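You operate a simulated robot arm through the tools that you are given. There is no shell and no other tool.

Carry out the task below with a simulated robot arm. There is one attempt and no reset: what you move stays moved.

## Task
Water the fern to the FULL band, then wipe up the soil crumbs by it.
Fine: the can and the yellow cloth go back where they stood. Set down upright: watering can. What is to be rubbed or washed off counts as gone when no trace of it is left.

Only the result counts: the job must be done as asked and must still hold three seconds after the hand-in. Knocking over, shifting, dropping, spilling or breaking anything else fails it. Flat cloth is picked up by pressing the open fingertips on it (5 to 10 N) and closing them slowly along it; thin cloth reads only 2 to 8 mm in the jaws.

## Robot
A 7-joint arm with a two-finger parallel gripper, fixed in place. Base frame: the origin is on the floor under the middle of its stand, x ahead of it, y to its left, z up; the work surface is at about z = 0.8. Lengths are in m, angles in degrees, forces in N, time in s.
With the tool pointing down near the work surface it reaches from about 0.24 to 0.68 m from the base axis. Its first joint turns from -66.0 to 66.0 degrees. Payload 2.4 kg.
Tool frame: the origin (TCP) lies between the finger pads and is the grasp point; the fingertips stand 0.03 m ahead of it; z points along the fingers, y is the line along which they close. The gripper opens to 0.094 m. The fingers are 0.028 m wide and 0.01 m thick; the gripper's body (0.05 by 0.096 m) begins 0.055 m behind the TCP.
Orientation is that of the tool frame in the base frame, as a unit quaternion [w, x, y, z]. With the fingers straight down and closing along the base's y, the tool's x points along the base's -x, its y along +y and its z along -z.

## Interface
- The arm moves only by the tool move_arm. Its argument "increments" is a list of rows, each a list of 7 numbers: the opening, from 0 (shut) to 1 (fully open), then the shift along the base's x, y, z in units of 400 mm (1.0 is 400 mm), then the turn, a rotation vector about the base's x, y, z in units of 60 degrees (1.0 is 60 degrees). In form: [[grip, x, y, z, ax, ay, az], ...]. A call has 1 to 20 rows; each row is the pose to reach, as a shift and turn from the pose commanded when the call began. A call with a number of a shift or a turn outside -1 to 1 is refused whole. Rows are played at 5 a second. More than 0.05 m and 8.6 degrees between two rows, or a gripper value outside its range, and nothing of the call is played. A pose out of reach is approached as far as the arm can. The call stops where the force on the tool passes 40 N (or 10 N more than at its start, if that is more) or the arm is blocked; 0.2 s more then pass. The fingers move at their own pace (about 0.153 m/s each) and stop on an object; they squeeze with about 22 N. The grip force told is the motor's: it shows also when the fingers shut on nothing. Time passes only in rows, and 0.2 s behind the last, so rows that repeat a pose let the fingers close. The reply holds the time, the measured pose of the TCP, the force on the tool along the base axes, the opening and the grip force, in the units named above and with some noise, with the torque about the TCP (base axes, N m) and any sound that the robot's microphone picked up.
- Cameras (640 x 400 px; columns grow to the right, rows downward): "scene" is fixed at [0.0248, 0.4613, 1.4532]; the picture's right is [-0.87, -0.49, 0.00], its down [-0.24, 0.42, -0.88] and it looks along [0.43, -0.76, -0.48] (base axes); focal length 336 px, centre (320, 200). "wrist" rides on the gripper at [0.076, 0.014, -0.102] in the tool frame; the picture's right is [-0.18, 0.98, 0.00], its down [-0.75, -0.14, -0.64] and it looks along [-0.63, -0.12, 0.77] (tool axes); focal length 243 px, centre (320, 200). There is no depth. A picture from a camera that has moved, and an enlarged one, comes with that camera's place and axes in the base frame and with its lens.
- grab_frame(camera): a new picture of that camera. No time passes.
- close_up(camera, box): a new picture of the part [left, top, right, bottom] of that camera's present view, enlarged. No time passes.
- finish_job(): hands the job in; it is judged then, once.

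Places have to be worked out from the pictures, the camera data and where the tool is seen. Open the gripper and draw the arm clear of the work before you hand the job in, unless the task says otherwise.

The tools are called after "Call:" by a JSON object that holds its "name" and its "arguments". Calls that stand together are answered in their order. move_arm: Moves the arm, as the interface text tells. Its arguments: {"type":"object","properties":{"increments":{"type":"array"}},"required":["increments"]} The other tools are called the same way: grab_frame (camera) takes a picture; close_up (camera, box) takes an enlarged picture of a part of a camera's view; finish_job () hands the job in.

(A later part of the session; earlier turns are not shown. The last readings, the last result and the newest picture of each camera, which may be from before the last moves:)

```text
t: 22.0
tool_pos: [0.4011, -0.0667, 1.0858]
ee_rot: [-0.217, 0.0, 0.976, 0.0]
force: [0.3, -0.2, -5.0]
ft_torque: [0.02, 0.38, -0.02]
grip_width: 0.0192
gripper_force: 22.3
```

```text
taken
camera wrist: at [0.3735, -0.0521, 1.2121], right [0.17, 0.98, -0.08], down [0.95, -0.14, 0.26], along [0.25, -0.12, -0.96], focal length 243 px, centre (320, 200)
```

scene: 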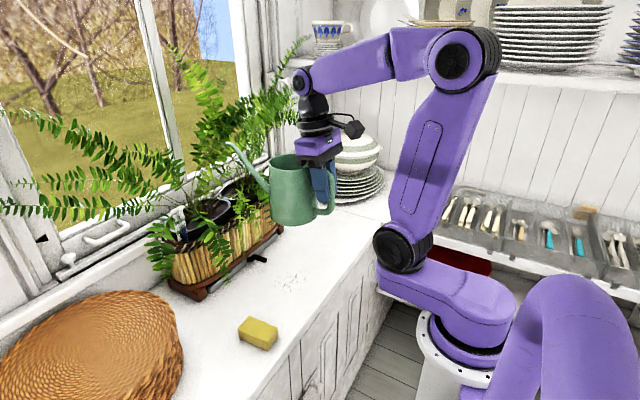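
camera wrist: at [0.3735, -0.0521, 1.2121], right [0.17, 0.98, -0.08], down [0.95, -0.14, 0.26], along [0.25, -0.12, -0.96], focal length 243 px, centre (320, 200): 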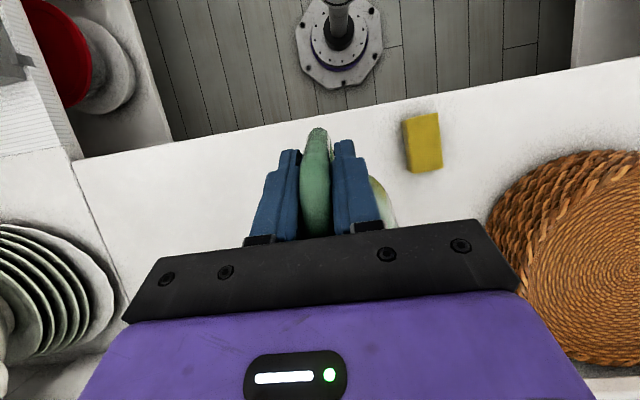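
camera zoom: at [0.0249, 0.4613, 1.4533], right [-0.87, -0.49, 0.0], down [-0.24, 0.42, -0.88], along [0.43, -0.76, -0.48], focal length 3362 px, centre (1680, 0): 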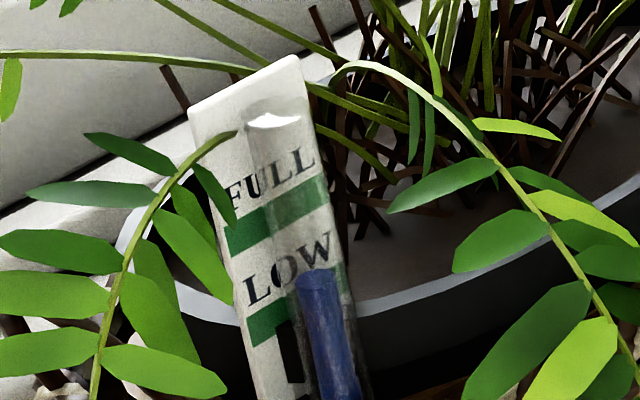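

The tip is now at (0.650, -0.066, 1.064), over the pot, and the gauge hasn't changed. I move the tip slightly deeper over the soil and tilt to about 22°, still short of the expected flow angle.

Call:
{"name": "move_arm", "arguments": {"increments": [[0, 0.02, 0, 0.02, 0, 0.06, 0], [0, 0.0425, 0, 0.05, 0, 0.1167, 0], [0, 0.0425, 0, 0.05, 0, 0.1167, 0]]}}

Call:
{"name": "close_up", "arguments": {"camera": "scene", "box": [130, 130, 330, 260]}}

Call:
{"name": "close_up", "arguments": {"camera": "scene", "box": [164, 200, 204, 240]}}

```text
t: 22.8
tool_pos: [0.4152, -0.0661, 1.1066]
ee_rot: [-0.276, 0.0, 0.961, 0.0]
force: [0.0, -0.3, -5.7]
ft_torque: [-0.04, 0.34, -0.01]
grip_width: 0.0191
gripper_force: 21.3
```

```text
3.08 times, centred on (230, 195) of scene
camera zoom: at [0.0249, 0.4613, 1.4533], right [-0.87, -0.49, 0.0], down [-0.24, 0.42, -0.88], along [0.43, -0.76, -0.48], focal length 1034 px, centre (597, 215)
```

zoom: 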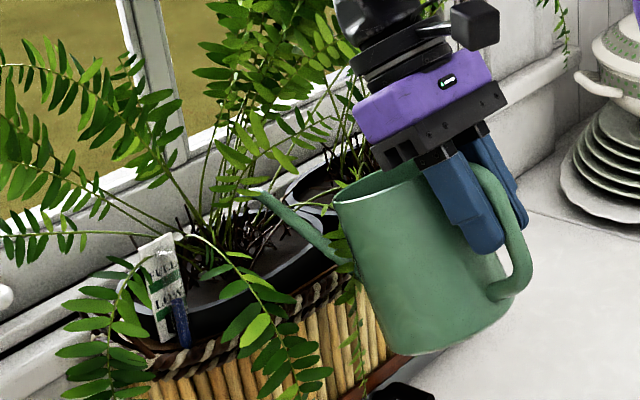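

```text
10.00 times, centred on (184, 220) of scene
camera zoom: at [0.0249, 0.4613, 1.4533], right [-0.87, -0.49, 0.0], down [-0.24, 0.42, -0.88], along [0.43, -0.76, -0.48], focal length 3362 px, centre (1680, 0)
```

zoom: 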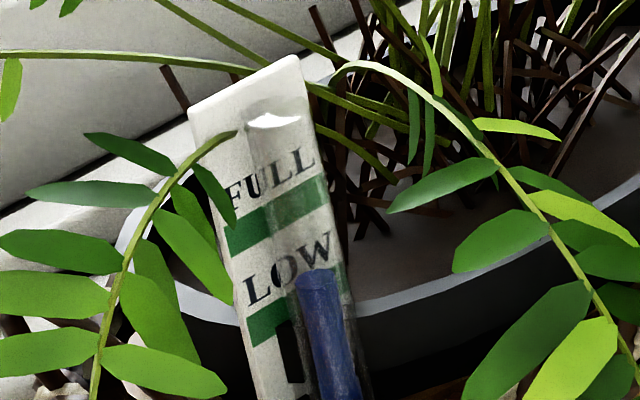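

No flow yet, the gauge is unchanged and the tip is at about (0.653, -0.066, 1.053). I tilt 4° more and move the tip a little deeper over the soil.

Call:
{"name": "move_arm", "arguments": {"increments": [[0, 0.022, 0, 0.021, 0, 0.033, 0], [0, 0.044, 0, 0.0425, 0, 0.0667, 0], [0, 0.044, 0, 0.0425, 0, 0.0667, 0]]}}

Call:
{"name": "close_up", "arguments": {"camera": "scene", "box": [130, 130, 330, 260]}}

Call:
{"name": "close_up", "arguments": {"camera": "scene", "box": [164, 200, 204, 240]}}

```text
t: 23.6
tool_pos: [0.4333, -0.0666, 1.1228]
ee_rot: [-0.309, 0.0, 0.951, 0.0]
force: [-0.5, -0.3, -6.3]
ft_torque: [0.03, 0.32, 0.0]
grip_width: 0.0193
gripper_force: 21.9
```

```text
3.08 times, centred on (230, 195) of scene
camera zoom: at [0.0249, 0.4613, 1.4533], right [-0.87, -0.49, 0.0], down [-0.24, 0.42, -0.88], along [0.43, -0.76, -0.48], focal length 1034 px, centre (597, 215)
```

zoom: 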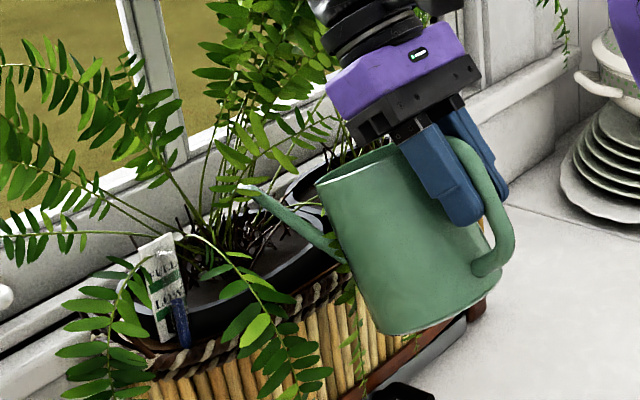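

```text
10.00 times, centred on (184, 220) of scene
camera zoom: at [0.0249, 0.4613, 1.4533], right [-0.87, -0.49, 0.0], down [-0.24, 0.42, -0.88], along [0.43, -0.76, -0.48], focal length 3362 px, centre (1680, 0)
```

zoom: 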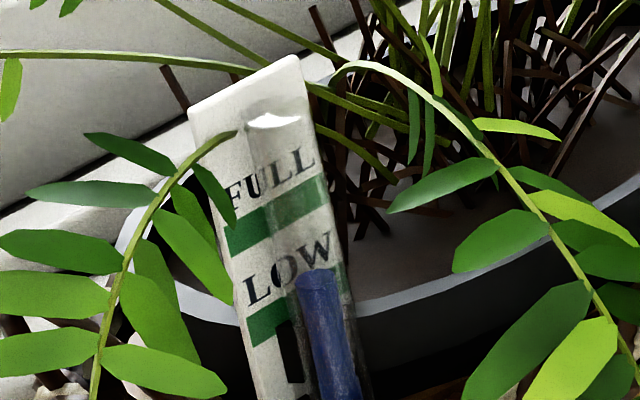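

Still no flow; the tip is at (0.668, -0.066, 1.053). I tilt another 3° around the tip.

Call:
{"name": "move_arm", "arguments": {"increments": [[0, 0.005, 0, 0.016, 0, 0.025, 0], [0, 0.0105, 0, 0.0315, 0, 0.05, 0], [0, 0.0105, 0, 0.0315, 0, 0.05, 0]]}}

Call:
{"name": "close_up", "arguments": {"camera": "scene", "box": [130, 130, 330, 260]}}

Call:
{"name": "close_up", "arguments": {"camera": "scene", "box": [164, 200, 204, 240]}}

```text
t: 24.4
tool_pos: [0.4376, -0.0657, 1.1347]
ee_rot: [-0.334, 0.0, 0.942, 0.001]
force: [0.3, 0.0, -4.8]
ft_torque: [-0.03, 0.3, 0.01]
grip_width: 0.019
gripper_force: 21.6
```

```text
3.08 times, centred on (230, 195) of scene
camera zoom: at [0.0249, 0.4613, 1.4533], right [-0.87, -0.49, 0.0], down [-0.24, 0.42, -0.88], along [0.43, -0.76, -0.48], focal length 1034 px, centre (597, 215)
```

zoom: 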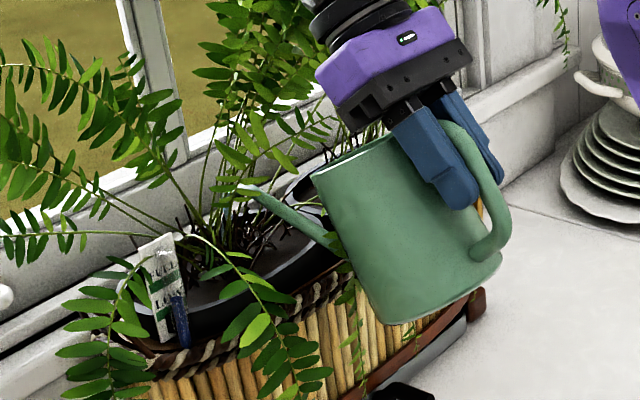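

```text
10.00 times, centred on (184, 220) of scene
camera zoom: at [0.0249, 0.4613, 1.4533], right [-0.87, -0.49, 0.0], down [-0.24, 0.42, -0.88], along [0.43, -0.76, -0.48], focal length 3362 px, centre (1680, 0)
```

zoom: 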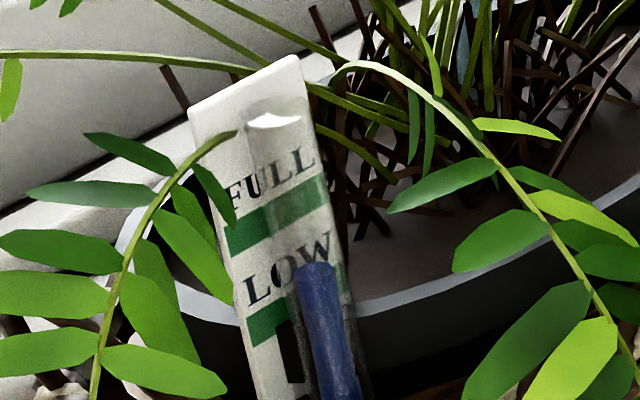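

The blue column rose slightly, from row ~273 to ~265, so a thin stream has started into the pot. I hold this tilt for about a second and then check the rate.

Call:
{"name": "move_arm", "arguments": {"increments": [[0, 0, 0, 0, 0, 0, 0], [0, 0, 0, 0, 0, 0, 0], [0, 0, 0, 0, 0, 0, 0], [0, 0, 0, 0, 0, 0, 0]]}}

Call:
{"name": "close_up", "arguments": {"camera": "scene", "box": [164, 200, 204, 240]}}

Call:
{"name": "close_up", "arguments": {"camera": "scene", "box": [180, 170, 240, 220]}}

```text
t: 25.4
tool_pos: [0.4381, -0.0662, 1.1349]
ee_rot: [-0.333, 0.0, 0.943, 0.0]
force: [-0.2, 0.1, -4.5]
ft_torque: [-0.03, 0.29, 0.05]
grip_width: 0.0194
gripper_force: 22.0
```

```text
10.00 times, centred on (184, 220) of scene
camera zoom: at [0.0249, 0.4613, 1.4533], right [-0.87, -0.49, 0.0], down [-0.24, 0.42, -0.88], along [0.43, -0.76, -0.48], focal length 3362 px, centre (1680, 0)
```

zoom: 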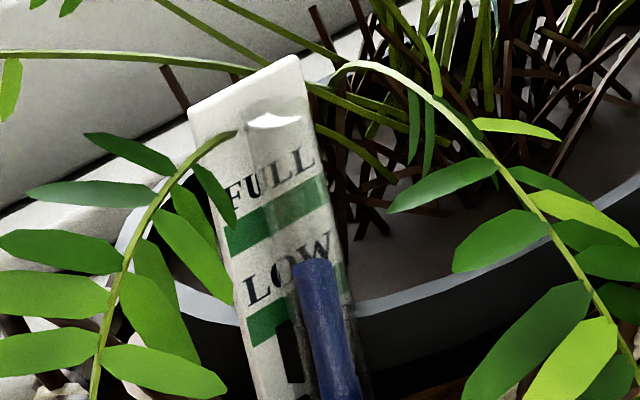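

```text
8.00 times, centred on (210, 195) of scene
camera zoom: at [0.0249, 0.4613, 1.4533], right [-0.87, -0.49, 0.0], down [-0.24, 0.42, -0.88], along [0.43, -0.76, -0.48], focal length 2689 px, centre (1200, 240)
```

zoom: 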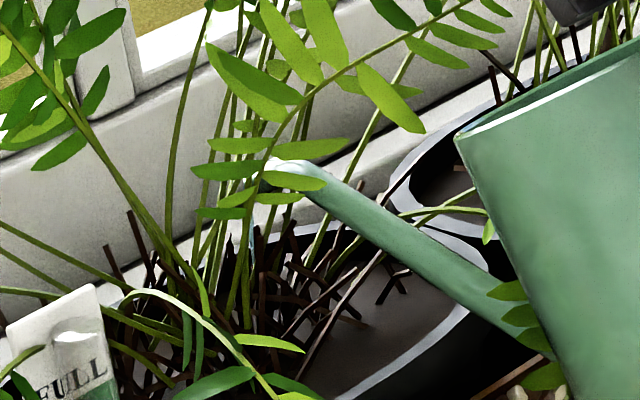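

The column is at row ~260 and the flow is tapering off, with the stream landing inside the gauge pot. I tilt another 3° about the tip and hold briefly.

Call:
{"name": "move_arm", "arguments": {"increments": [[0, 0.006, 0, 0.0155, 0, 0.025, 0], [0, 0.012, 0, 0.031, 0, 0.05, 0], [0, 0.012, 0, 0.031, 0, 0.05, 0], [0, 0.012, 0, 0.031, 0, 0.05, 0], [0, 0.012, 0, 0.031, 0, 0.05, 0]]}}

Call:
{"name": "close_up", "arguments": {"camera": "scene", "box": [164, 200, 204, 240]}}

Call:
{"name": "close_up", "arguments": {"camera": "scene", "box": [180, 170, 240, 220]}}

```text
t: 26.6
tool_pos: [0.4431, -0.0669, 1.1473]
ee_rot: [-0.359, 0.0, 0.933, 0.0]
force: [-0.1, 0.0, -5.3]
ft_torque: [0.02, 0.24, -0.01]
grip_width: 0.019
gripper_force: 22.0
```

```text
10.00 times, centred on (184, 220) of scene
camera zoom: at [0.0248, 0.4613, 1.4533], right [-0.87, -0.49, 0.0], down [-0.24, 0.42, -0.88], along [0.43, -0.76, -0.48], focal length 3362 px, centre (1680, 0)
```

zoom: 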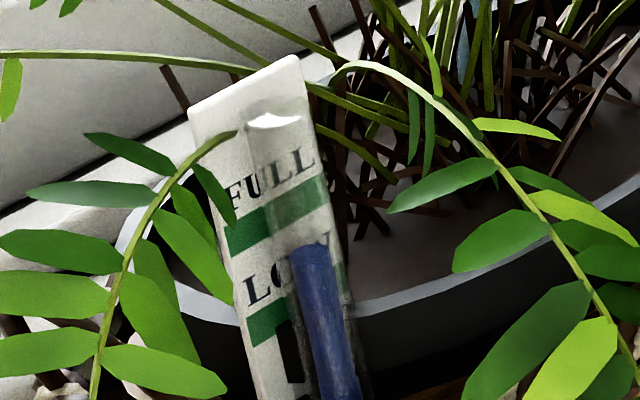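

```text
8.00 times, centred on (210, 195) of scene
camera zoom: at [0.0248, 0.4613, 1.4533], right [-0.87, -0.49, 0.0], down [-0.24, 0.42, -0.88], along [0.43, -0.76, -0.48], focal length 2689 px, centre (1200, 240)
```

zoom: 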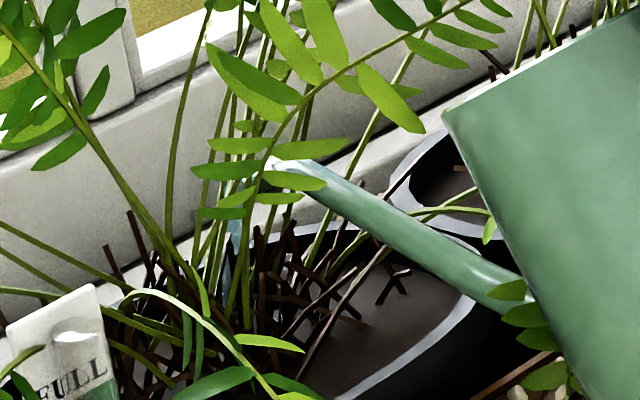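

The column is at row ~246 and the stream lands at about x≈0.71, fairly near the pot's far rim. I pull the tip back 18 mm to centre the stream and let it run about a second more.

Call:
{"name": "move_arm", "arguments": {"increments": [[0, -0.025, 0, 0, 0, 0, 0], [0, -0.045, 0, 0, 0, 0, 0], [0, -0.045, 0, 0, 0, 0, 0]]}}

Call:
{"name": "close_up", "arguments": {"camera": "scene", "box": [164, 200, 204, 240]}}

Call:
{"name": "close_up", "arguments": {"camera": "scene", "box": [180, 170, 240, 220]}}

```text
t: 27.4
tool_pos: [0.4242, -0.0659, 1.1507]
ee_rot: [-0.358, 0.0, 0.934, 0.001]
force: [0.0, 0.3, -5.1]
ft_torque: [-0.01, 0.23, -0.02]
grip_width: 0.0191
gripper_force: 21.9
```

```text
10.00 times, centred on (184, 220) of scene
camera zoom: at [0.0248, 0.4613, 1.4533], right [-0.87, -0.49, 0.0], down [-0.24, 0.42, -0.88], along [0.43, -0.76, -0.48], focal length 3362 px, centre (1680, 0)
```

zoom: 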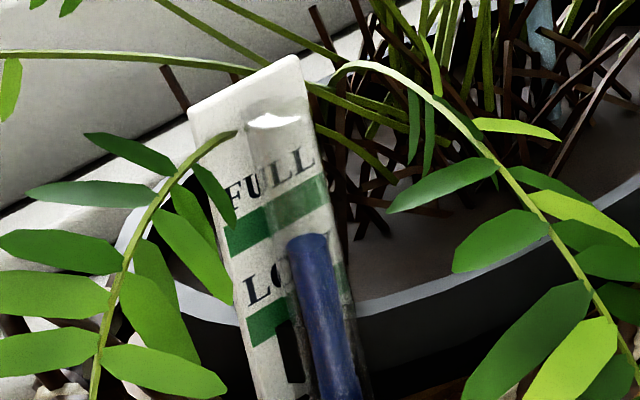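

```text
8.00 times, centred on (210, 195) of scene
camera zoom: at [0.0248, 0.4613, 1.4533], right [-0.87, -0.49, 0.0], down [-0.24, 0.42, -0.88], along [0.43, -0.76, -0.48], focal length 2689 px, centre (1200, 240)
```

zoom: 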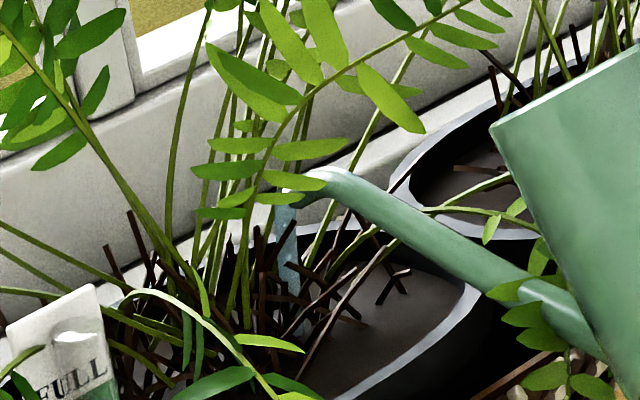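

The column is at row ~235 and the stream is well inside the pot. I hold briefly and check again.

Call:
{"name": "move_arm", "arguments": {"increments": [[0, 0, 0, 0, 0, 0, 0], [0, 0, 0, 0, 0, 0, 0]]}}

Call:
{"name": "close_up", "arguments": {"camera": "scene", "box": [164, 200, 204, 240]}}

Call:
{"name": "close_up", "arguments": {"camera": "scene", "box": [180, 170, 240, 220]}}

```text
t: 28.0
tool_pos: [0.4235, -0.066, 1.149]
ee_rot: [-0.358, -0.001, 0.934, 0.0]
force: [-0.3, 0.4, -4.3]
ft_torque: [0.03, 0.24, 0.01]
grip_width: 0.0191
gripper_force: 21.8
```

```text
10.00 times, centred on (184, 220) of scene
camera zoom: at [0.0248, 0.4613, 1.4533], right [-0.87, -0.49, 0.0], down [-0.24, 0.42, -0.88], along [0.43, -0.76, -0.48], focal length 3362 px, centre (1680, 0)
```

zoom: 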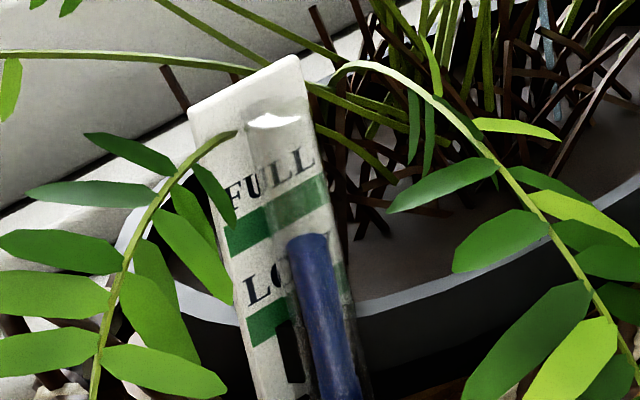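

```text
8.00 times, centred on (210, 195) of scene
camera zoom: at [0.0248, 0.4613, 1.4533], right [-0.87, -0.49, 0.0], down [-0.24, 0.42, -0.88], along [0.43, -0.76, -0.48], focal length 2689 px, centre (1200, 240)
```

zoom: 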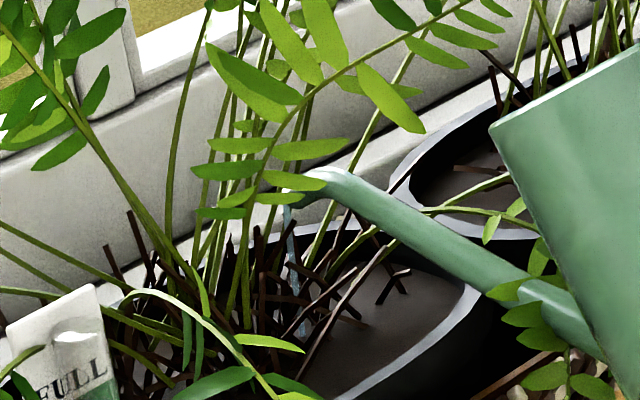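

The flow has nearly tapered off at row ~235. A 3° tilt gave about 25 rows, so I add 2° for the remaining ~17 rows and hold until it tapers.

Call:
{"name": "move_arm", "arguments": {"increments": [[0, 0.0045, 0, 0.01, 0, 0.0167, 0], [0, 0.009, 0, 0.02, 0, 0.0333, 0], [0, 0.009, 0, 0.02, 0, 0.0333, 0], [0, 0.009, 0, 0.02, 0, 0.0333, 0], [0, 0.009, 0, 0.02, 0, 0.0333, 0]]}}

Call:
{"name": "close_up", "arguments": {"camera": "scene", "box": [164, 200, 204, 240]}}

Call:
{"name": "close_up", "arguments": {"camera": "scene", "box": [180, 170, 240, 220]}}

```text
t: 29.2
tool_pos: [0.423, -0.0646, 1.1566]
ee_rot: [-0.375, -0.001, 0.927, 0.0]
force: [-0.1, -0.5, -4.4]
ft_torque: [0.01, 0.18, -0.01]
grip_width: 0.0195
gripper_force: 22.4
out of reach, approached as far as the arm can: row 2, 3, 4, 5
```

```text
10.00 times, centred on (184, 220) of scene
camera zoom: at [0.0248, 0.4613, 1.4533], right [-0.87, -0.49, 0.0], down [-0.24, 0.42, -0.88], along [0.43, -0.76, -0.48], focal length 3362 px, centre (1680, 0)
```

zoom: 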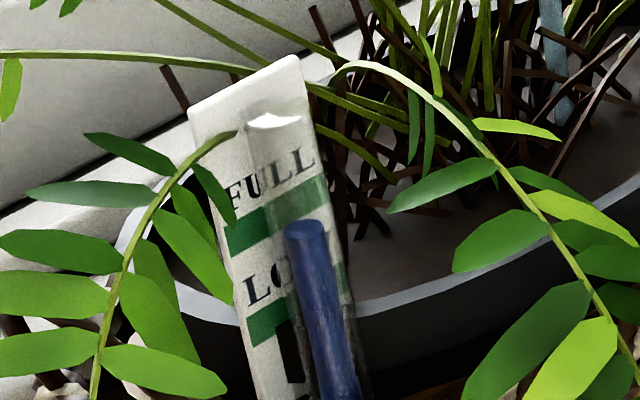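

```text
8.00 times, centred on (210, 195) of scene
camera zoom: at [0.0248, 0.4613, 1.4533], right [-0.87, -0.49, 0.0], down [-0.24, 0.42, -0.88], along [0.43, -0.76, -0.48], focal length 2689 px, centre (1200, 240)
```

zoom: 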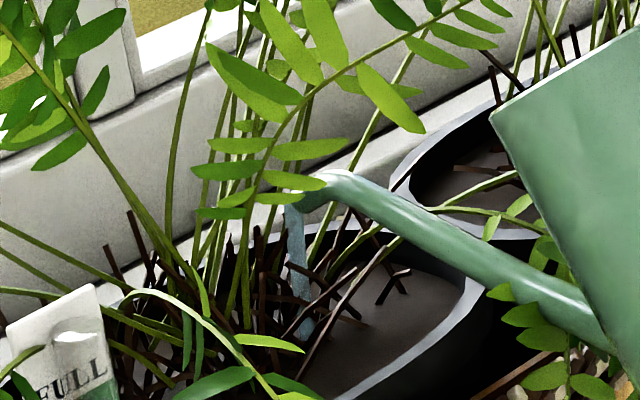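

The arm hit its lean limit near this tilt. Flow continues and the column is at row ~221, at the lower edge of the FULL band. I hold for one short step.

Call:
{"name": "move_arm", "arguments": {"increments": [[0, 0, 0, 0, 0, 0, 0]]}}

Call:
{"name": "close_up", "arguments": {"camera": "scene", "box": [164, 200, 204, 240]}}

Call:
{"name": "close_up", "arguments": {"camera": "scene", "box": [172, 206, 196, 224]}}

```text
t: 29.6
tool_pos: [0.4246, -0.0661, 1.1553]
ee_rot: [-0.374, 0.0, 0.927, 0.0]
force: [-0.7, 0.6, -3.8]
ft_torque: [0.06, 0.18, 0.01]
grip_width: 0.0192
gripper_force: 22.4
```

```text
10.00 times, centred on (184, 220) of scene
camera zoom: at [0.0248, 0.4613, 1.4532], right [-0.87, -0.49, 0.0], down [-0.24, 0.42, -0.88], along [0.43, -0.76, -0.48], focal length 3362 px, centre (1680, 0)
```

zoom: 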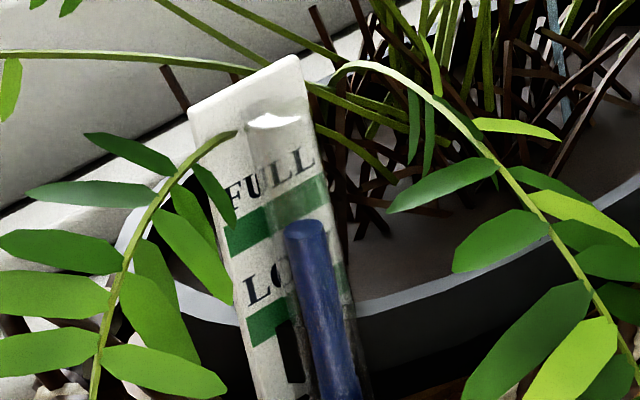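

```text
16.00 times, centred on (184, 215) of scene
camera zoom: at [0.0248, 0.4613, 1.4532], right [-0.87, -0.49, 0.0], down [-0.24, 0.42, -0.88], along [0.43, -0.76, -0.48], focal length 5379 px, centre (2496, -40)
```

zoom: 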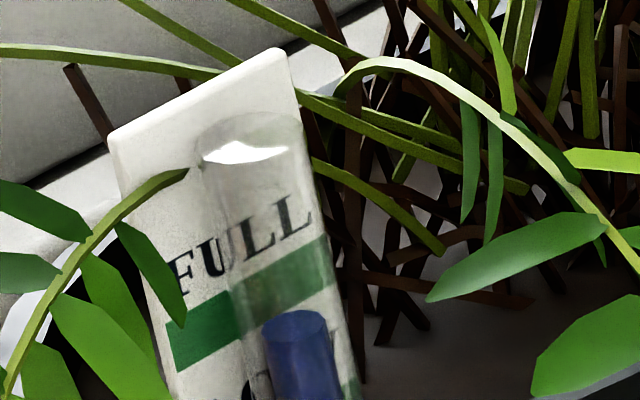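

Correcting for the tube standing ~7 mm in front of the card, the column top reads row 228 against a band of about 209–237, so it's in the lower third of FULL. I let the remaining trickle run a little toward the band's middle.

Call:
{"name": "move_arm", "arguments": {"increments": [[0, 0, 0, 0, 0, 0, 0], [0, 0, 0, 0, 0, 0, 0]]}}

Call:
{"name": "close_up", "arguments": {"camera": "scene", "box": [172, 206, 196, 224]}}

Call:
{"name": "close_up", "arguments": {"camera": "scene", "box": [180, 170, 240, 220]}}

```text
t: 30.2
tool_pos: [0.4244, -0.0665, 1.157]
ee_rot: [-0.375, 0.001, 0.927, 0.0]
force: [0.4, 0.1, -4.1]
ft_torque: [-0.04, 0.16, 0.03]
grip_width: 0.019
gripper_force: 22.0
```

```text
16.00 times, centred on (184, 215) of scene
camera zoom: at [0.0248, 0.4613, 1.4532], right [-0.87, -0.49, 0.0], down [-0.24, 0.42, -0.88], along [0.43, -0.76, -0.48], focal length 5379 px, centre (2496, -40)
```

zoom: 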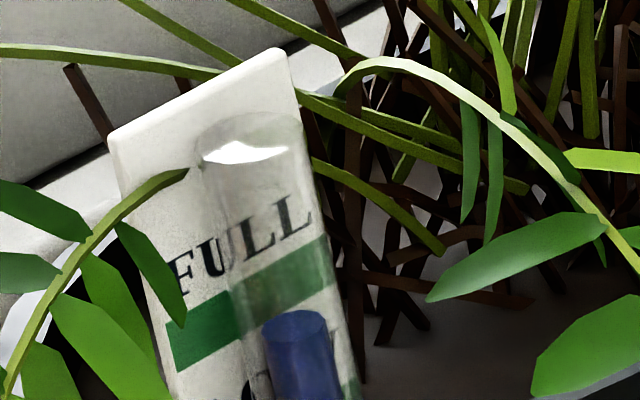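

```text
8.00 times, centred on (210, 195) of scene
camera zoom: at [0.0248, 0.4613, 1.4532], right [-0.87, -0.49, 0.0], down [-0.24, 0.42, -0.88], along [0.43, -0.76, -0.48], focal length 2689 px, centre (1200, 240)
```

zoom: 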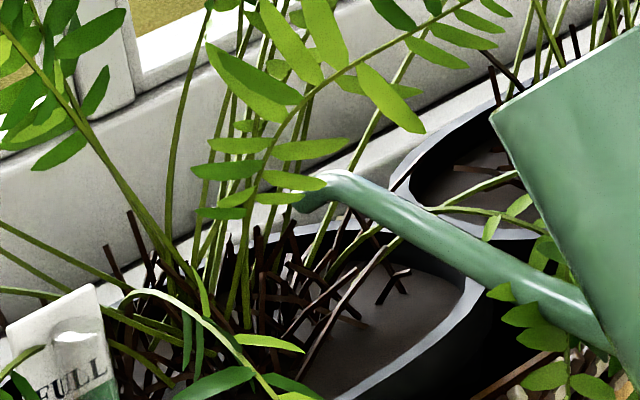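

The flow has stopped at this tilt with the level at row ~228. Triangulation from both views puts the middle of the FULL band at row ~223–226. I add just under 1° of tilt (about 5–6 rows), lowering slightly to stay within reach.

Call:
{"name": "move_arm", "arguments": {"increments": [[0, 0, 0, -0.01, 0, 0.007, 0], [0, 0, 0, -0.02, 0, 0.0135, 0], [0, 0, 0, -0.02, 0, 0.0135, 0], [0, 0, 0, -0.02, 0, 0.0135, 0]]}}

Call:
{"name": "close_up", "arguments": {"camera": "scene", "box": [172, 206, 196, 224]}}

Call:
{"name": "close_up", "arguments": {"camera": "scene", "box": [180, 170, 240, 220]}}

```text
t: 31.2
tool_pos: [0.4242, -0.0658, 1.1479]
ee_rot: [-0.381, -0.001, 0.925, -0.001]
force: [0.4, 0.1, -4.9]
ft_torque: [-0.02, 0.18, -0.01]
grip_width: 0.0192
gripper_force: 22.1
```

```text
16.00 times, centred on (184, 215) of scene
camera zoom: at [0.0248, 0.4613, 1.4532], right [-0.87, -0.49, 0.0], down [-0.24, 0.42, -0.88], along [0.43, -0.76, -0.48], focal length 5379 px, centre (2496, -40)
```

zoom: 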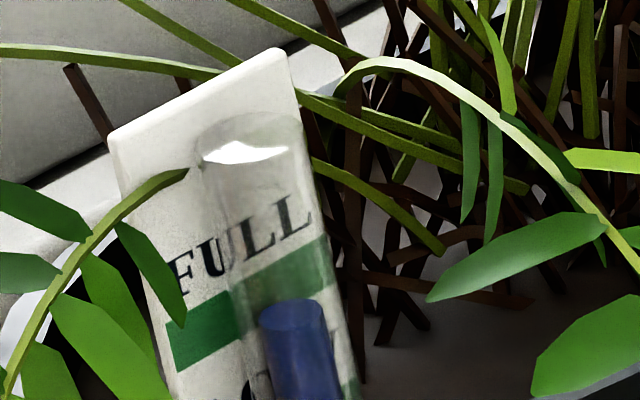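

```text
8.00 times, centred on (210, 195) of scene
camera zoom: at [0.0248, 0.4613, 1.4532], right [-0.87, -0.49, 0.0], down [-0.24, 0.42, -0.88], along [0.43, -0.76, -0.48], focal length 2689 px, centre (1200, 240)
```

zoom: 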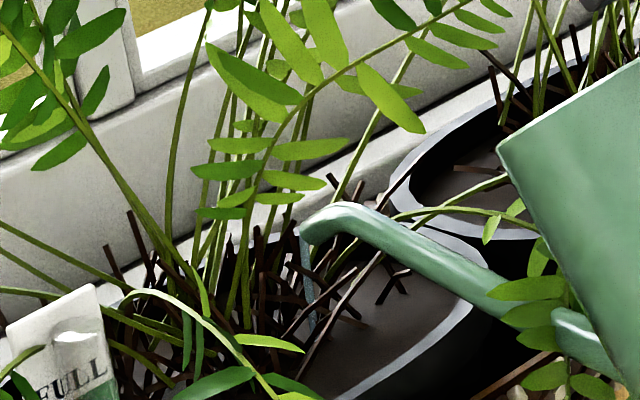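

The column is at row ~221, right about the middle of the FULL band. I tilt the can back upright straight away and draw the spout away from the plant.

Call:
{"name": "move_arm", "arguments": {"increments": [[0, -0.01, 0, 0, 0, -0.13, 0], [0, -0.04, 0, 0, 0, -0.26, 0], [0, -0.09, 0, 0, 0, -0.39, 0], [0, -0.15, 0, 0, 0, -0.51, 0], [0, -0.21, 0, 0, 0, -0.58, 0], [0, -0.26, 0, 0, 0, -0.58, 0], [0, -0.26, 0, 0, 0, -0.58, 0]]}}

Call:
{"name": "close_up", "arguments": {"camera": "scene", "box": [172, 206, 196, 224]}}

Call:
{"name": "grab_frame", "arguments": {"camera": "scene"}}

Call:
{"name": "close_up", "arguments": {"camera": "scene", "box": [140, 150, 400, 312]}}

```text
t: 32.8
tool_pos: [0.3195, -0.0663, 1.147]
ee_rot: [-0.087, 0.0, 0.996, 0.0]
force: [0.0, 0.1, -3.5]
ft_torque: [-0.03, 0.32, -0.01]
grip_width: 0.0193
gripper_force: 21.3
```

```text
16.00 times, centred on (184, 215) of scene
camera zoom: at [0.0248, 0.4613, 1.4533], right [-0.87, -0.49, 0.0], down [-0.24, 0.42, -0.88], along [0.43, -0.76, -0.48], focal length 5379 px, centre (2496, -40)
```

zoom: 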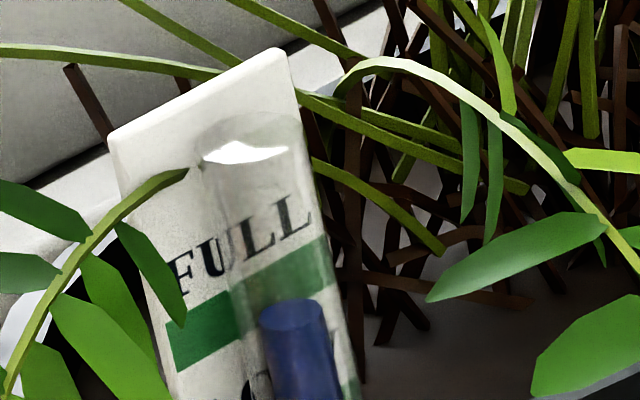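

```text
taken
```

scene: 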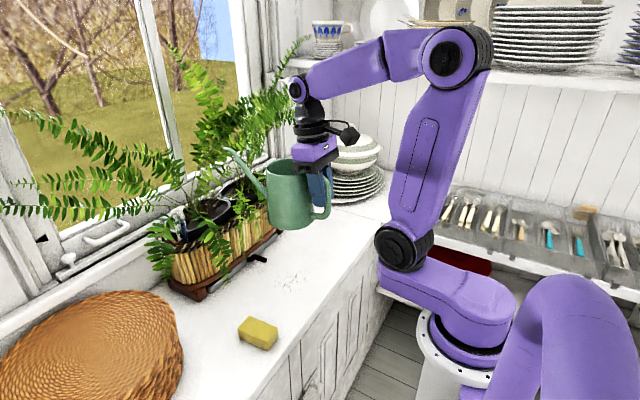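

```text
2.46 times, centred on (270, 231) of scene
camera zoom: at [0.0248, 0.4613, 1.4533], right [-0.87, -0.49, 0.0], down [-0.24, 0.42, -0.88], along [0.43, -0.76, -0.48], focal length 828 px, centre (443, 124)
```

zoom: 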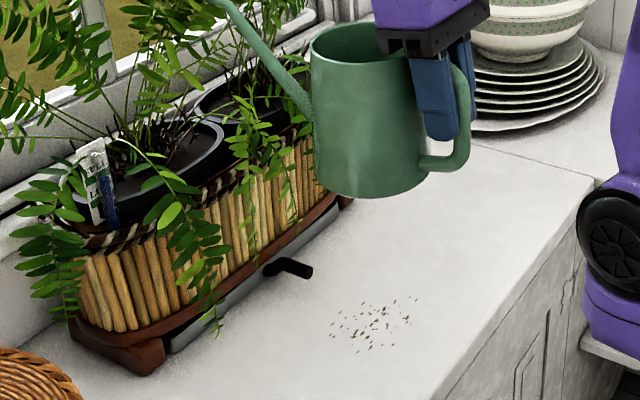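

The can is upright again and the column stays in the FULL band. The counter shows no spill and the crumbs are untouched. I now retrace the path in reverse, first sliding back in -y.

Call:
{"name": "move_arm", "arguments": {"increments": [[0, -0.02, -0.08, 0.02, 0, 0, 0], [0, -0.02, -0.17, 0.03, 0, 0, 0], [0, -0.02, -0.27, 0.03, 0, 0, 0], [0, -0.02, -0.37, 0.03, 0, 0, 0], [0, -0.02, -0.45, 0.03, 0, 0, 0], [0, -0.02, -0.5, 0.03, 0, 0, 0]]}}

Call:
{"name": "move_arm", "arguments": {"increments": [[0, 0, -0.03, 0, 0, 0, 0.125], [0, 0, -0.06, 0, 0, 0, 0.25], [0, 0, -0.09, 0, 0, 0, 0.375], [0, 0, -0.12, 0, 0, 0, 0.5], [0, 0, -0.15, 0, 0, 0, 0.625], [0, 0, -0.18, 0, 0, 0, 0.75]]}}

Call:
{"name": "move_arm", "arguments": {"increments": [[0, 0.02, -0.02, 0, 0, 0, 0.125], [0, 0.04, -0.04, 0, 0, 0, 0.25], [0, 0.06, -0.06, 0, 0, 0, 0.375], [0, 0.08, -0.08, 0, 0, 0, 0.5], [0, 0.1, -0.1, 0, 0, 0, 0.625], [0, 0.12, -0.12, 0, 0, 0, 0.75], [0, 0.12, -0.12, 0, 0, 0, 0.75]]}}

Call:
{"name": "grab_frame", "arguments": {"camera": "scene"}}

```text
t: 34.2
tool_pos: [0.312, -0.2671, 1.1593]
ee_rot: [-0.087, 0.0, 0.996, 0.0]
force: [-0.1, 0.8, -3.5]
ft_torque: [-0.01, 0.3, -0.03]
grip_width: 0.0192
gripper_force: 22.2
```

```text
t: 35.6
tool_pos: [0.3134, -0.3391, 1.1607]
ee_rot: [-0.081, -0.382, 0.92, -0.034]
force: [0.0, -0.6, -3.6]
ft_torque: [-0.18, 0.23, 0.03]
grip_width: 0.0193
gripper_force: 22.6
```

```text
t: 37.2
tool_pos: [0.3607, -0.3861, 1.1608]
ee_rot: [0.062, 0.706, -0.703, 0.062]
force: [-0.8, -0.1, -3.8]
ft_torque: [-0.3, 0.0, -0.01]
grip_width: 0.0191
gripper_force: 22.2
```

```text
taken
```

scene: 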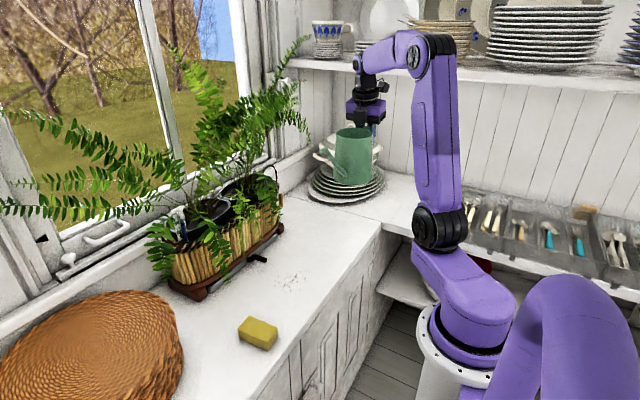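

I'm back at the hand-over point with the spout along +y. I descend along the reverse of the lift path to just above the can's original spot.

Call:
{"name": "move_arm", "arguments": {"increments": [[0, 0.03, -0.035, -0.015, 0, 0, 0], [0, 0.07, -0.09, -0.075, 0, 0, 0], [0, 0.12, -0.15, -0.155, 0, 0, 0], [0, 0.17, -0.22, -0.235, 0, 0, 0], [0, 0.22, -0.28, -0.315, 0, 0, 0], [0, 0.246, -0.33, -0.395, 0, 0, 0], [0, 0.246, -0.33, -0.475, 0, 0, 0.008], [0, 0.246, -0.33, -0.545, 0, 0, 0.016], [0, 0.246, -0.33, -0.595, 0, 0, 0.016], [0, 0.246, -0.33, -0.595, 0, 0, 0.016]]}}

Call:
{"name": "close_up", "arguments": {"camera": "scene", "box": [290, 110, 400, 245]}}

Call:
{"name": "close_up", "arguments": {"camera": "scene", "box": [300, 170, 380, 245]}}

```text
t: 39.4
tool_pos: [0.4588, -0.5195, 0.9208]
ee_rot: [0.061, 0.71, -0.699, 0.062]
force: [0.0, -0.4, -4.0]
ft_torque: [-0.29, 0.0, -0.02]
grip_width: 0.0191
gripper_force: 21.8
```

```text
2.96 times, centred on (345, 178) of scene
camera zoom: at [0.0248, 0.4612, 1.4533], right [-0.87, -0.49, 0.0], down [-0.24, 0.42, -0.88], along [0.43, -0.76, -0.48], focal length 996 px, centre (246, 267)
```

zoom: 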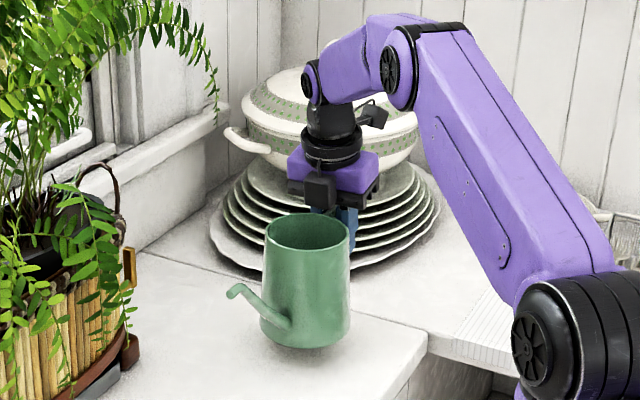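

```text
5.33 times, centred on (340, 208) of scene
camera zoom: at [0.0248, 0.4612, 1.4533], right [-0.87, -0.49, 0.0], down [-0.24, 0.42, -0.88], along [0.43, -0.76, -0.48], focal length 1793 px, centre (213, 160)
```

zoom: 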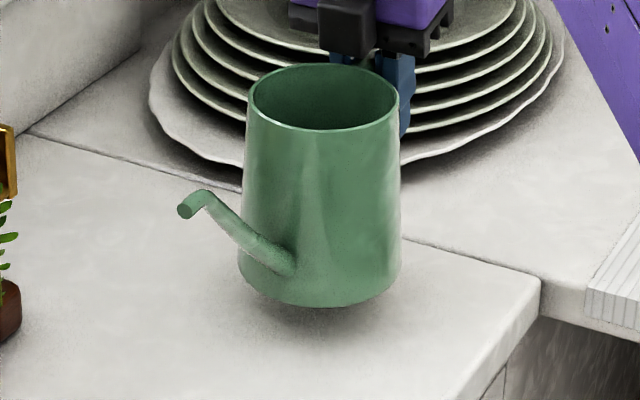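

The can is about 30 mm above its place. I lower it gently, with a 1.5 mm correction in y, down to the original grasp height.

Call:
{"name": "move_arm", "arguments": {"increments": [[0, 0.002, 0.002, -0.025, 0, 0, 0], [0, 0.002, 0.004, -0.045, 0, 0, 0], [0, 0.002, 0.004, -0.06, 0, 0, 0], [0, 0.002, 0.004, -0.07, 0, 0, 0], [0, 0.002, 0.004, -0.07, 0, 0, 0]]}}

Call:
{"name": "close_up", "arguments": {"camera": "scene", "box": [300, 170, 380, 245]}}

```text
t: 40.6
tool_pos: [0.4603, -0.5174, 0.8936]
ee_rot: [0.061, 0.71, -0.699, 0.062]
force: [-0.1, -0.4, -4.2]
ft_torque: [-0.31, 0.01, 0.02]
grip_width: 0.019
gripper_force: 21.5
```

```text
5.33 times, centred on (340, 208) of scene
camera zoom: at [0.0248, 0.4613, 1.4533], right [-0.87, -0.49, 0.0], down [-0.24, 0.42, -0.88], along [0.43, -0.76, -0.48], focal length 1793 px, centre (213, 160)
```

zoom: 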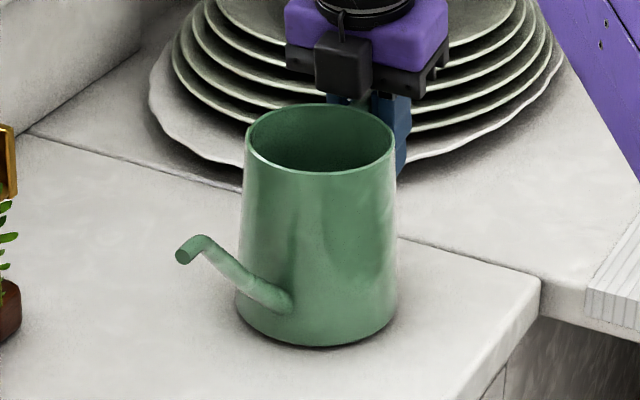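

The can hovers ~3 mm above the counter and the spout tip sits ~4 mm to +x of its original place. I correct the yaw by just over 1° and lower the last few millimetres onto the counter.

Call:
{"name": "move_arm", "arguments": {"increments": [[0, 0.004, 0, 0, 0, 0, 0.02], [0, 0.004, 0, -0.004, 0, 0, 0.02], [0, 0.004, 0, -0.008, 0, 0, 0.02], [0, 0.004, 0, -0.0095, 0, 0, 0.02], [0, 0.004, 0, -0.0095, 0, 0, 0.02]]}}

Call:
{"name": "close_up", "arguments": {"camera": "scene", "box": [300, 170, 380, 245]}}

```text
t: 41.8
tool_pos: [0.4604, -0.5185, 0.8921]
ee_rot: [0.06, 0.717, -0.691, 0.064]
force: [0.1, -3.3, 6.4]
ft_torque: [0.71, 0.08, -0.04]
grip_width: 0.0191
gripper_force: 22.4
```

```text
5.33 times, centred on (340, 208) of scene
camera zoom: at [0.0247, 0.4613, 1.4533], right [-0.87, -0.49, 0.0], down [-0.24, 0.42, -0.88], along [0.43, -0.76, -0.48], focal length 1793 px, centre (213, 160)
```

zoom: 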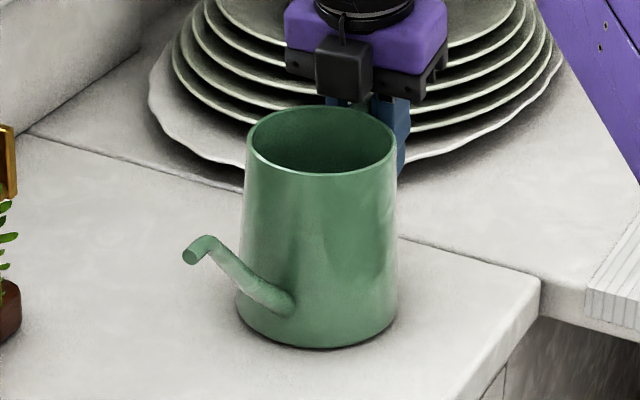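

The can is on the counter and the spout tip is back at its original spot, with the body within ~1 mm. I ease up 1 mm to relieve the push and open the fingers.

Call:
{"name": "move_arm", "arguments": {"increments": [[0, 0, 0, 0.0025, 0, 0, 0], [0, 0, 0, 0.0025, 0, 0, 0], [0.25, 0, 0, 0.0025, 0, 0, 0], [0.4, 0, 0, 0.0025, 0, 0, 0], [0.6, 0, 0, 0.0025, 0, 0, 0], [0.8, 0, 0, 0.0025, 0, 0, 0], [1, 0, 0, 0.0025, 0, 0, 0], [1, 0, 0, 0.0025, 0, 0, 0]]}}

Call:
{"name": "close_up", "arguments": {"camera": "scene", "box": [300, 170, 380, 245]}}

Call:
{"name": "grab_frame", "arguments": {"camera": "wrist"}}

```text
t: 43.6
tool_pos: [0.4601, -0.516, 0.8902]
ee_rot: [0.06, 0.717, -0.692, 0.063]
force: [0.5, 0.3, -0.5]
ft_torque: [-0.01, -0.03, 0.0]
grip_width: 0.0939
gripper_force: 0.1
```

```text
5.33 times, centred on (340, 208) of scene
camera zoom: at [0.0248, 0.4613, 1.4532], right [-0.87, -0.49, 0.0], down [-0.24, 0.42, -0.88], along [0.43, -0.76, -0.48], focal length 1793 px, centre (213, 160)
```

zoom: 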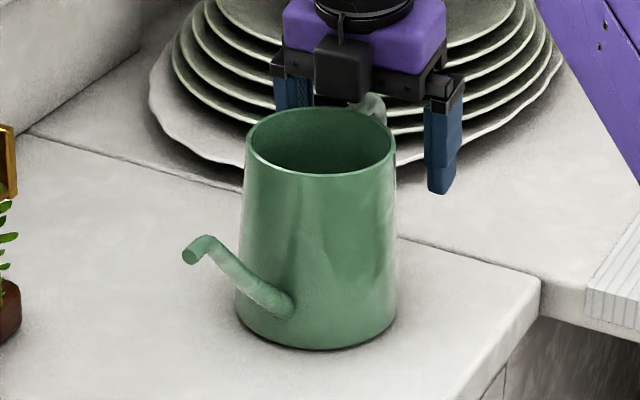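

```text
taken
camera wrist: at [0.4486, -0.5749, 1.0059], right [-0.99, 0.14, -0.03], down [0.11, 0.86, 0.5], along [0.1, 0.49, -0.86], focal length 243 px, centre (320, 200)
```

wrist: 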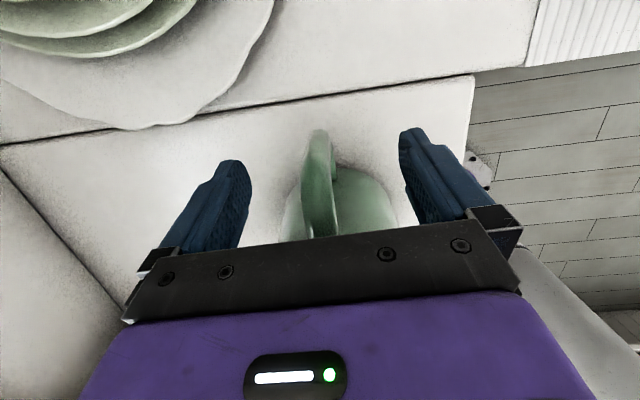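

The can stands upright and free, within a couple of millimetres of where it was. I raise the hand straight up off the handle, then swing back toward the middle while undoing the yaw.

Call:
{"name": "move_arm", "arguments": {"increments": [[1, 0, 0, 0.05, 0, 0, 0], [1, 0, 0, 0.12, 0, 0, 0], [1, 0, 0, 0.22, 0, 0, 0], [1, 0, 0, 0.33, 0, 0, 0], [1, 0, 0, 0.44, 0, 0, 0], [1, 0, 0, 0.55, 0, 0, 0], [1, -0.05, 0.06, 0.62, 0, 0, 0], [1, -0.12, 0.13, 0.66, 0, 0, 0], [1, -0.19, 0.21, 0.68, 0, 0, 0], [1, -0.25, 0.29, 0.68, 0, 0, 0]]}}

Call:
{"name": "move_arm", "arguments": {"increments": [[1, 0, 0.05, 0.02, 0, 0, -0.128], [1, 0, 0.1, 0.04, 0, 0, -0.256], [1, 0, 0.15, 0.06, 0, 0, -0.384], [1, 0, 0.2, 0.08, 0, 0, -0.512], [1, 0, 0.25, 0.1, 0, 0, -0.64], [1, 0, 0.3, 0.12, 0, 0, -0.767]]}}

Call:
{"name": "move_arm", "arguments": {"increments": [[1, 0, 0.05, 0.0, 0, 0, -0.128], [1, 0, 0.1, 0.0, 0, 0, -0.256], [1, 0, 0.15, 0.0, 0, 0, -0.384], [1, 0, 0.2, 0.0, 0, 0, -0.512], [1, 0, 0.25, 0.0, 0, 0, -0.64], [1, 0, 0.3, 0.0, 0, 0, -0.767]]}}

Call:
{"name": "grab_frame", "arguments": {"camera": "scene"}}

Call:
{"name": "grab_frame", "arguments": {"camera": "wrist"}}

```text
t: 46.0
tool_pos: [0.5251, -0.3907, 1.1627]
ee_rot: [0.05, 0.821, -0.565, 0.072]
force: [-1.5, -0.8, -0.7]
ft_torque: [0.03, -0.03, 0.03]
grip_width: 0.0939
gripper_force: 0.1
out of reach, approached as far as the arm can: row 7, 8, 9
stopped in row 10: the arm was blocked; the commanded pose is now the measured one
```

```text
t: 47.4
tool_pos: [0.5256, -0.2688, 1.2106]
ee_rot: [-0.073, -0.534, 0.841, -0.046]
force: [0.3, 0.3, 0.6]
ft_torque: [-0.02, -0.02, 0.01]
grip_width: 0.0939
gripper_force: 0.0
```

```text
t: 48.8
tool_pos: [0.5278, -0.1485, 1.2112]
ee_rot: [-0.086, -0.165, 0.982, -0.015]
force: [-0.5, 0.3, 0.7]
ft_torque: [-0.02, 0.02, -0.01]
grip_width: 0.094
gripper_force: 0.0
```

```text
taken
```

scene: 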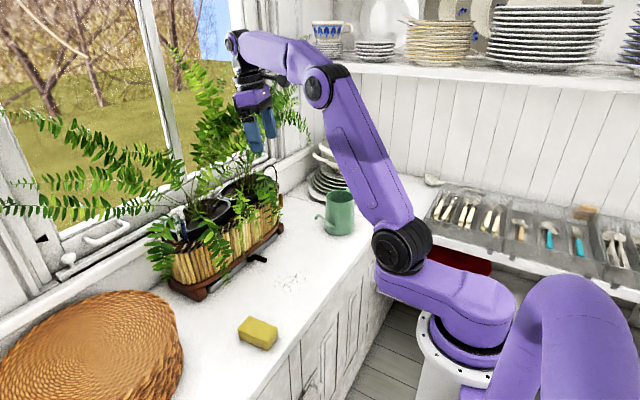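

```text
taken
camera wrist: at [0.4677, -0.1534, 1.3253], right [-0.15, 0.99, -0.03], down [0.85, 0.15, 0.5], along [0.5, 0.05, -0.86], focal length 243 px, centre (320, 200)
```

wrist: 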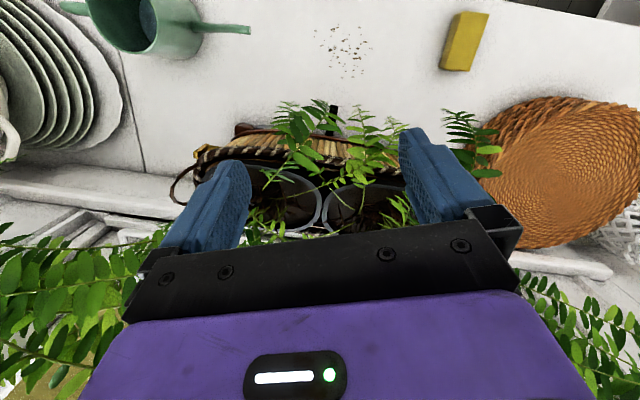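

The first move hit a reach limit partway, and the hand ended up farther forward at (0.528, -0.149, 1.21) with ~19° of yaw left. Forces stayed low throughout. I zoom in to confirm nothing was disturbed before moving on.

Call:
{"name": "close_up", "arguments": {"camera": "scene", "box": [290, 10, 450, 245]}}

Call:
{"name": "close_up", "arguments": {"camera": "scene", "box": [300, 170, 380, 245]}}

Call:
{"name": "close_up", "arguments": {"camera": "scene", "box": [160, 60, 330, 260]}}

```text
1.70 times, centred on (370, 128) of scene
camera zoom: at [0.0248, 0.4613, 1.4532], right [-0.87, -0.49, 0.0], down [-0.24, 0.42, -0.88], along [0.43, -0.76, -0.48], focal length 572 px, centre (235, 323)
```

zoom: 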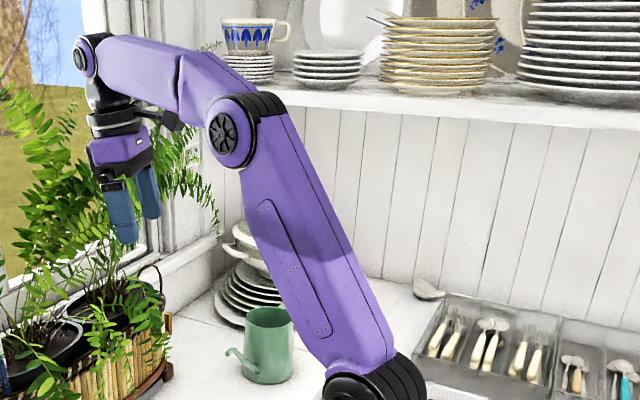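

```text
5.33 times, centred on (340, 208) of scene
camera zoom: at [0.0248, 0.4613, 1.4532], right [-0.87, -0.49, 0.0], down [-0.24, 0.42, -0.88], along [0.43, -0.76, -0.48], focal length 1793 px, centre (213, 160)
```

zoom: 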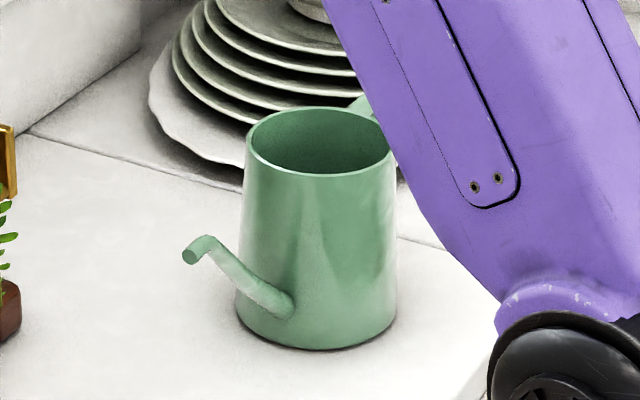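

```text
2.00 times, centred on (245, 160) of scene
camera zoom: at [0.0248, 0.4613, 1.4532], right [-0.87, -0.49, 0.0], down [-0.24, 0.42, -0.88], along [0.43, -0.76, -0.48], focal length 672 px, centre (470, 280)
```

zoom: 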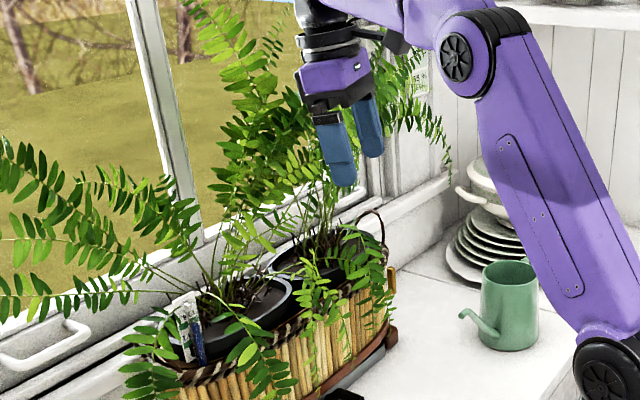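

Everything stands as before: can, plates, tureen and fern are unchanged. I back the hand straight out in -x, away from the fronds.

Call:
{"name": "move_arm", "arguments": {"increments": [[1, -0.08, 0, 0.0, 0, 0, 0], [1, -0.17, 0, 0.02, 0, 0, 0], [1, -0.27, 0, 0.06, 0, 0, 0], [1, -0.36, 0, 0.11, 0, 0, 0], [1, -0.42, 0, 0.16, 0, 0, 0], [1, -0.42, 0, 0.2, 0, 0, 0]]}}

```text
t: 50.2
tool_pos: [0.3584, -0.1503, 1.2909]
ee_rot: [-0.086, -0.166, 0.982, -0.014]
force: [-0.3, -0.3, -0.4]
ft_torque: [0.0, -0.02, 0.03]
grip_width: 0.0941
gripper_force: 0.2
```

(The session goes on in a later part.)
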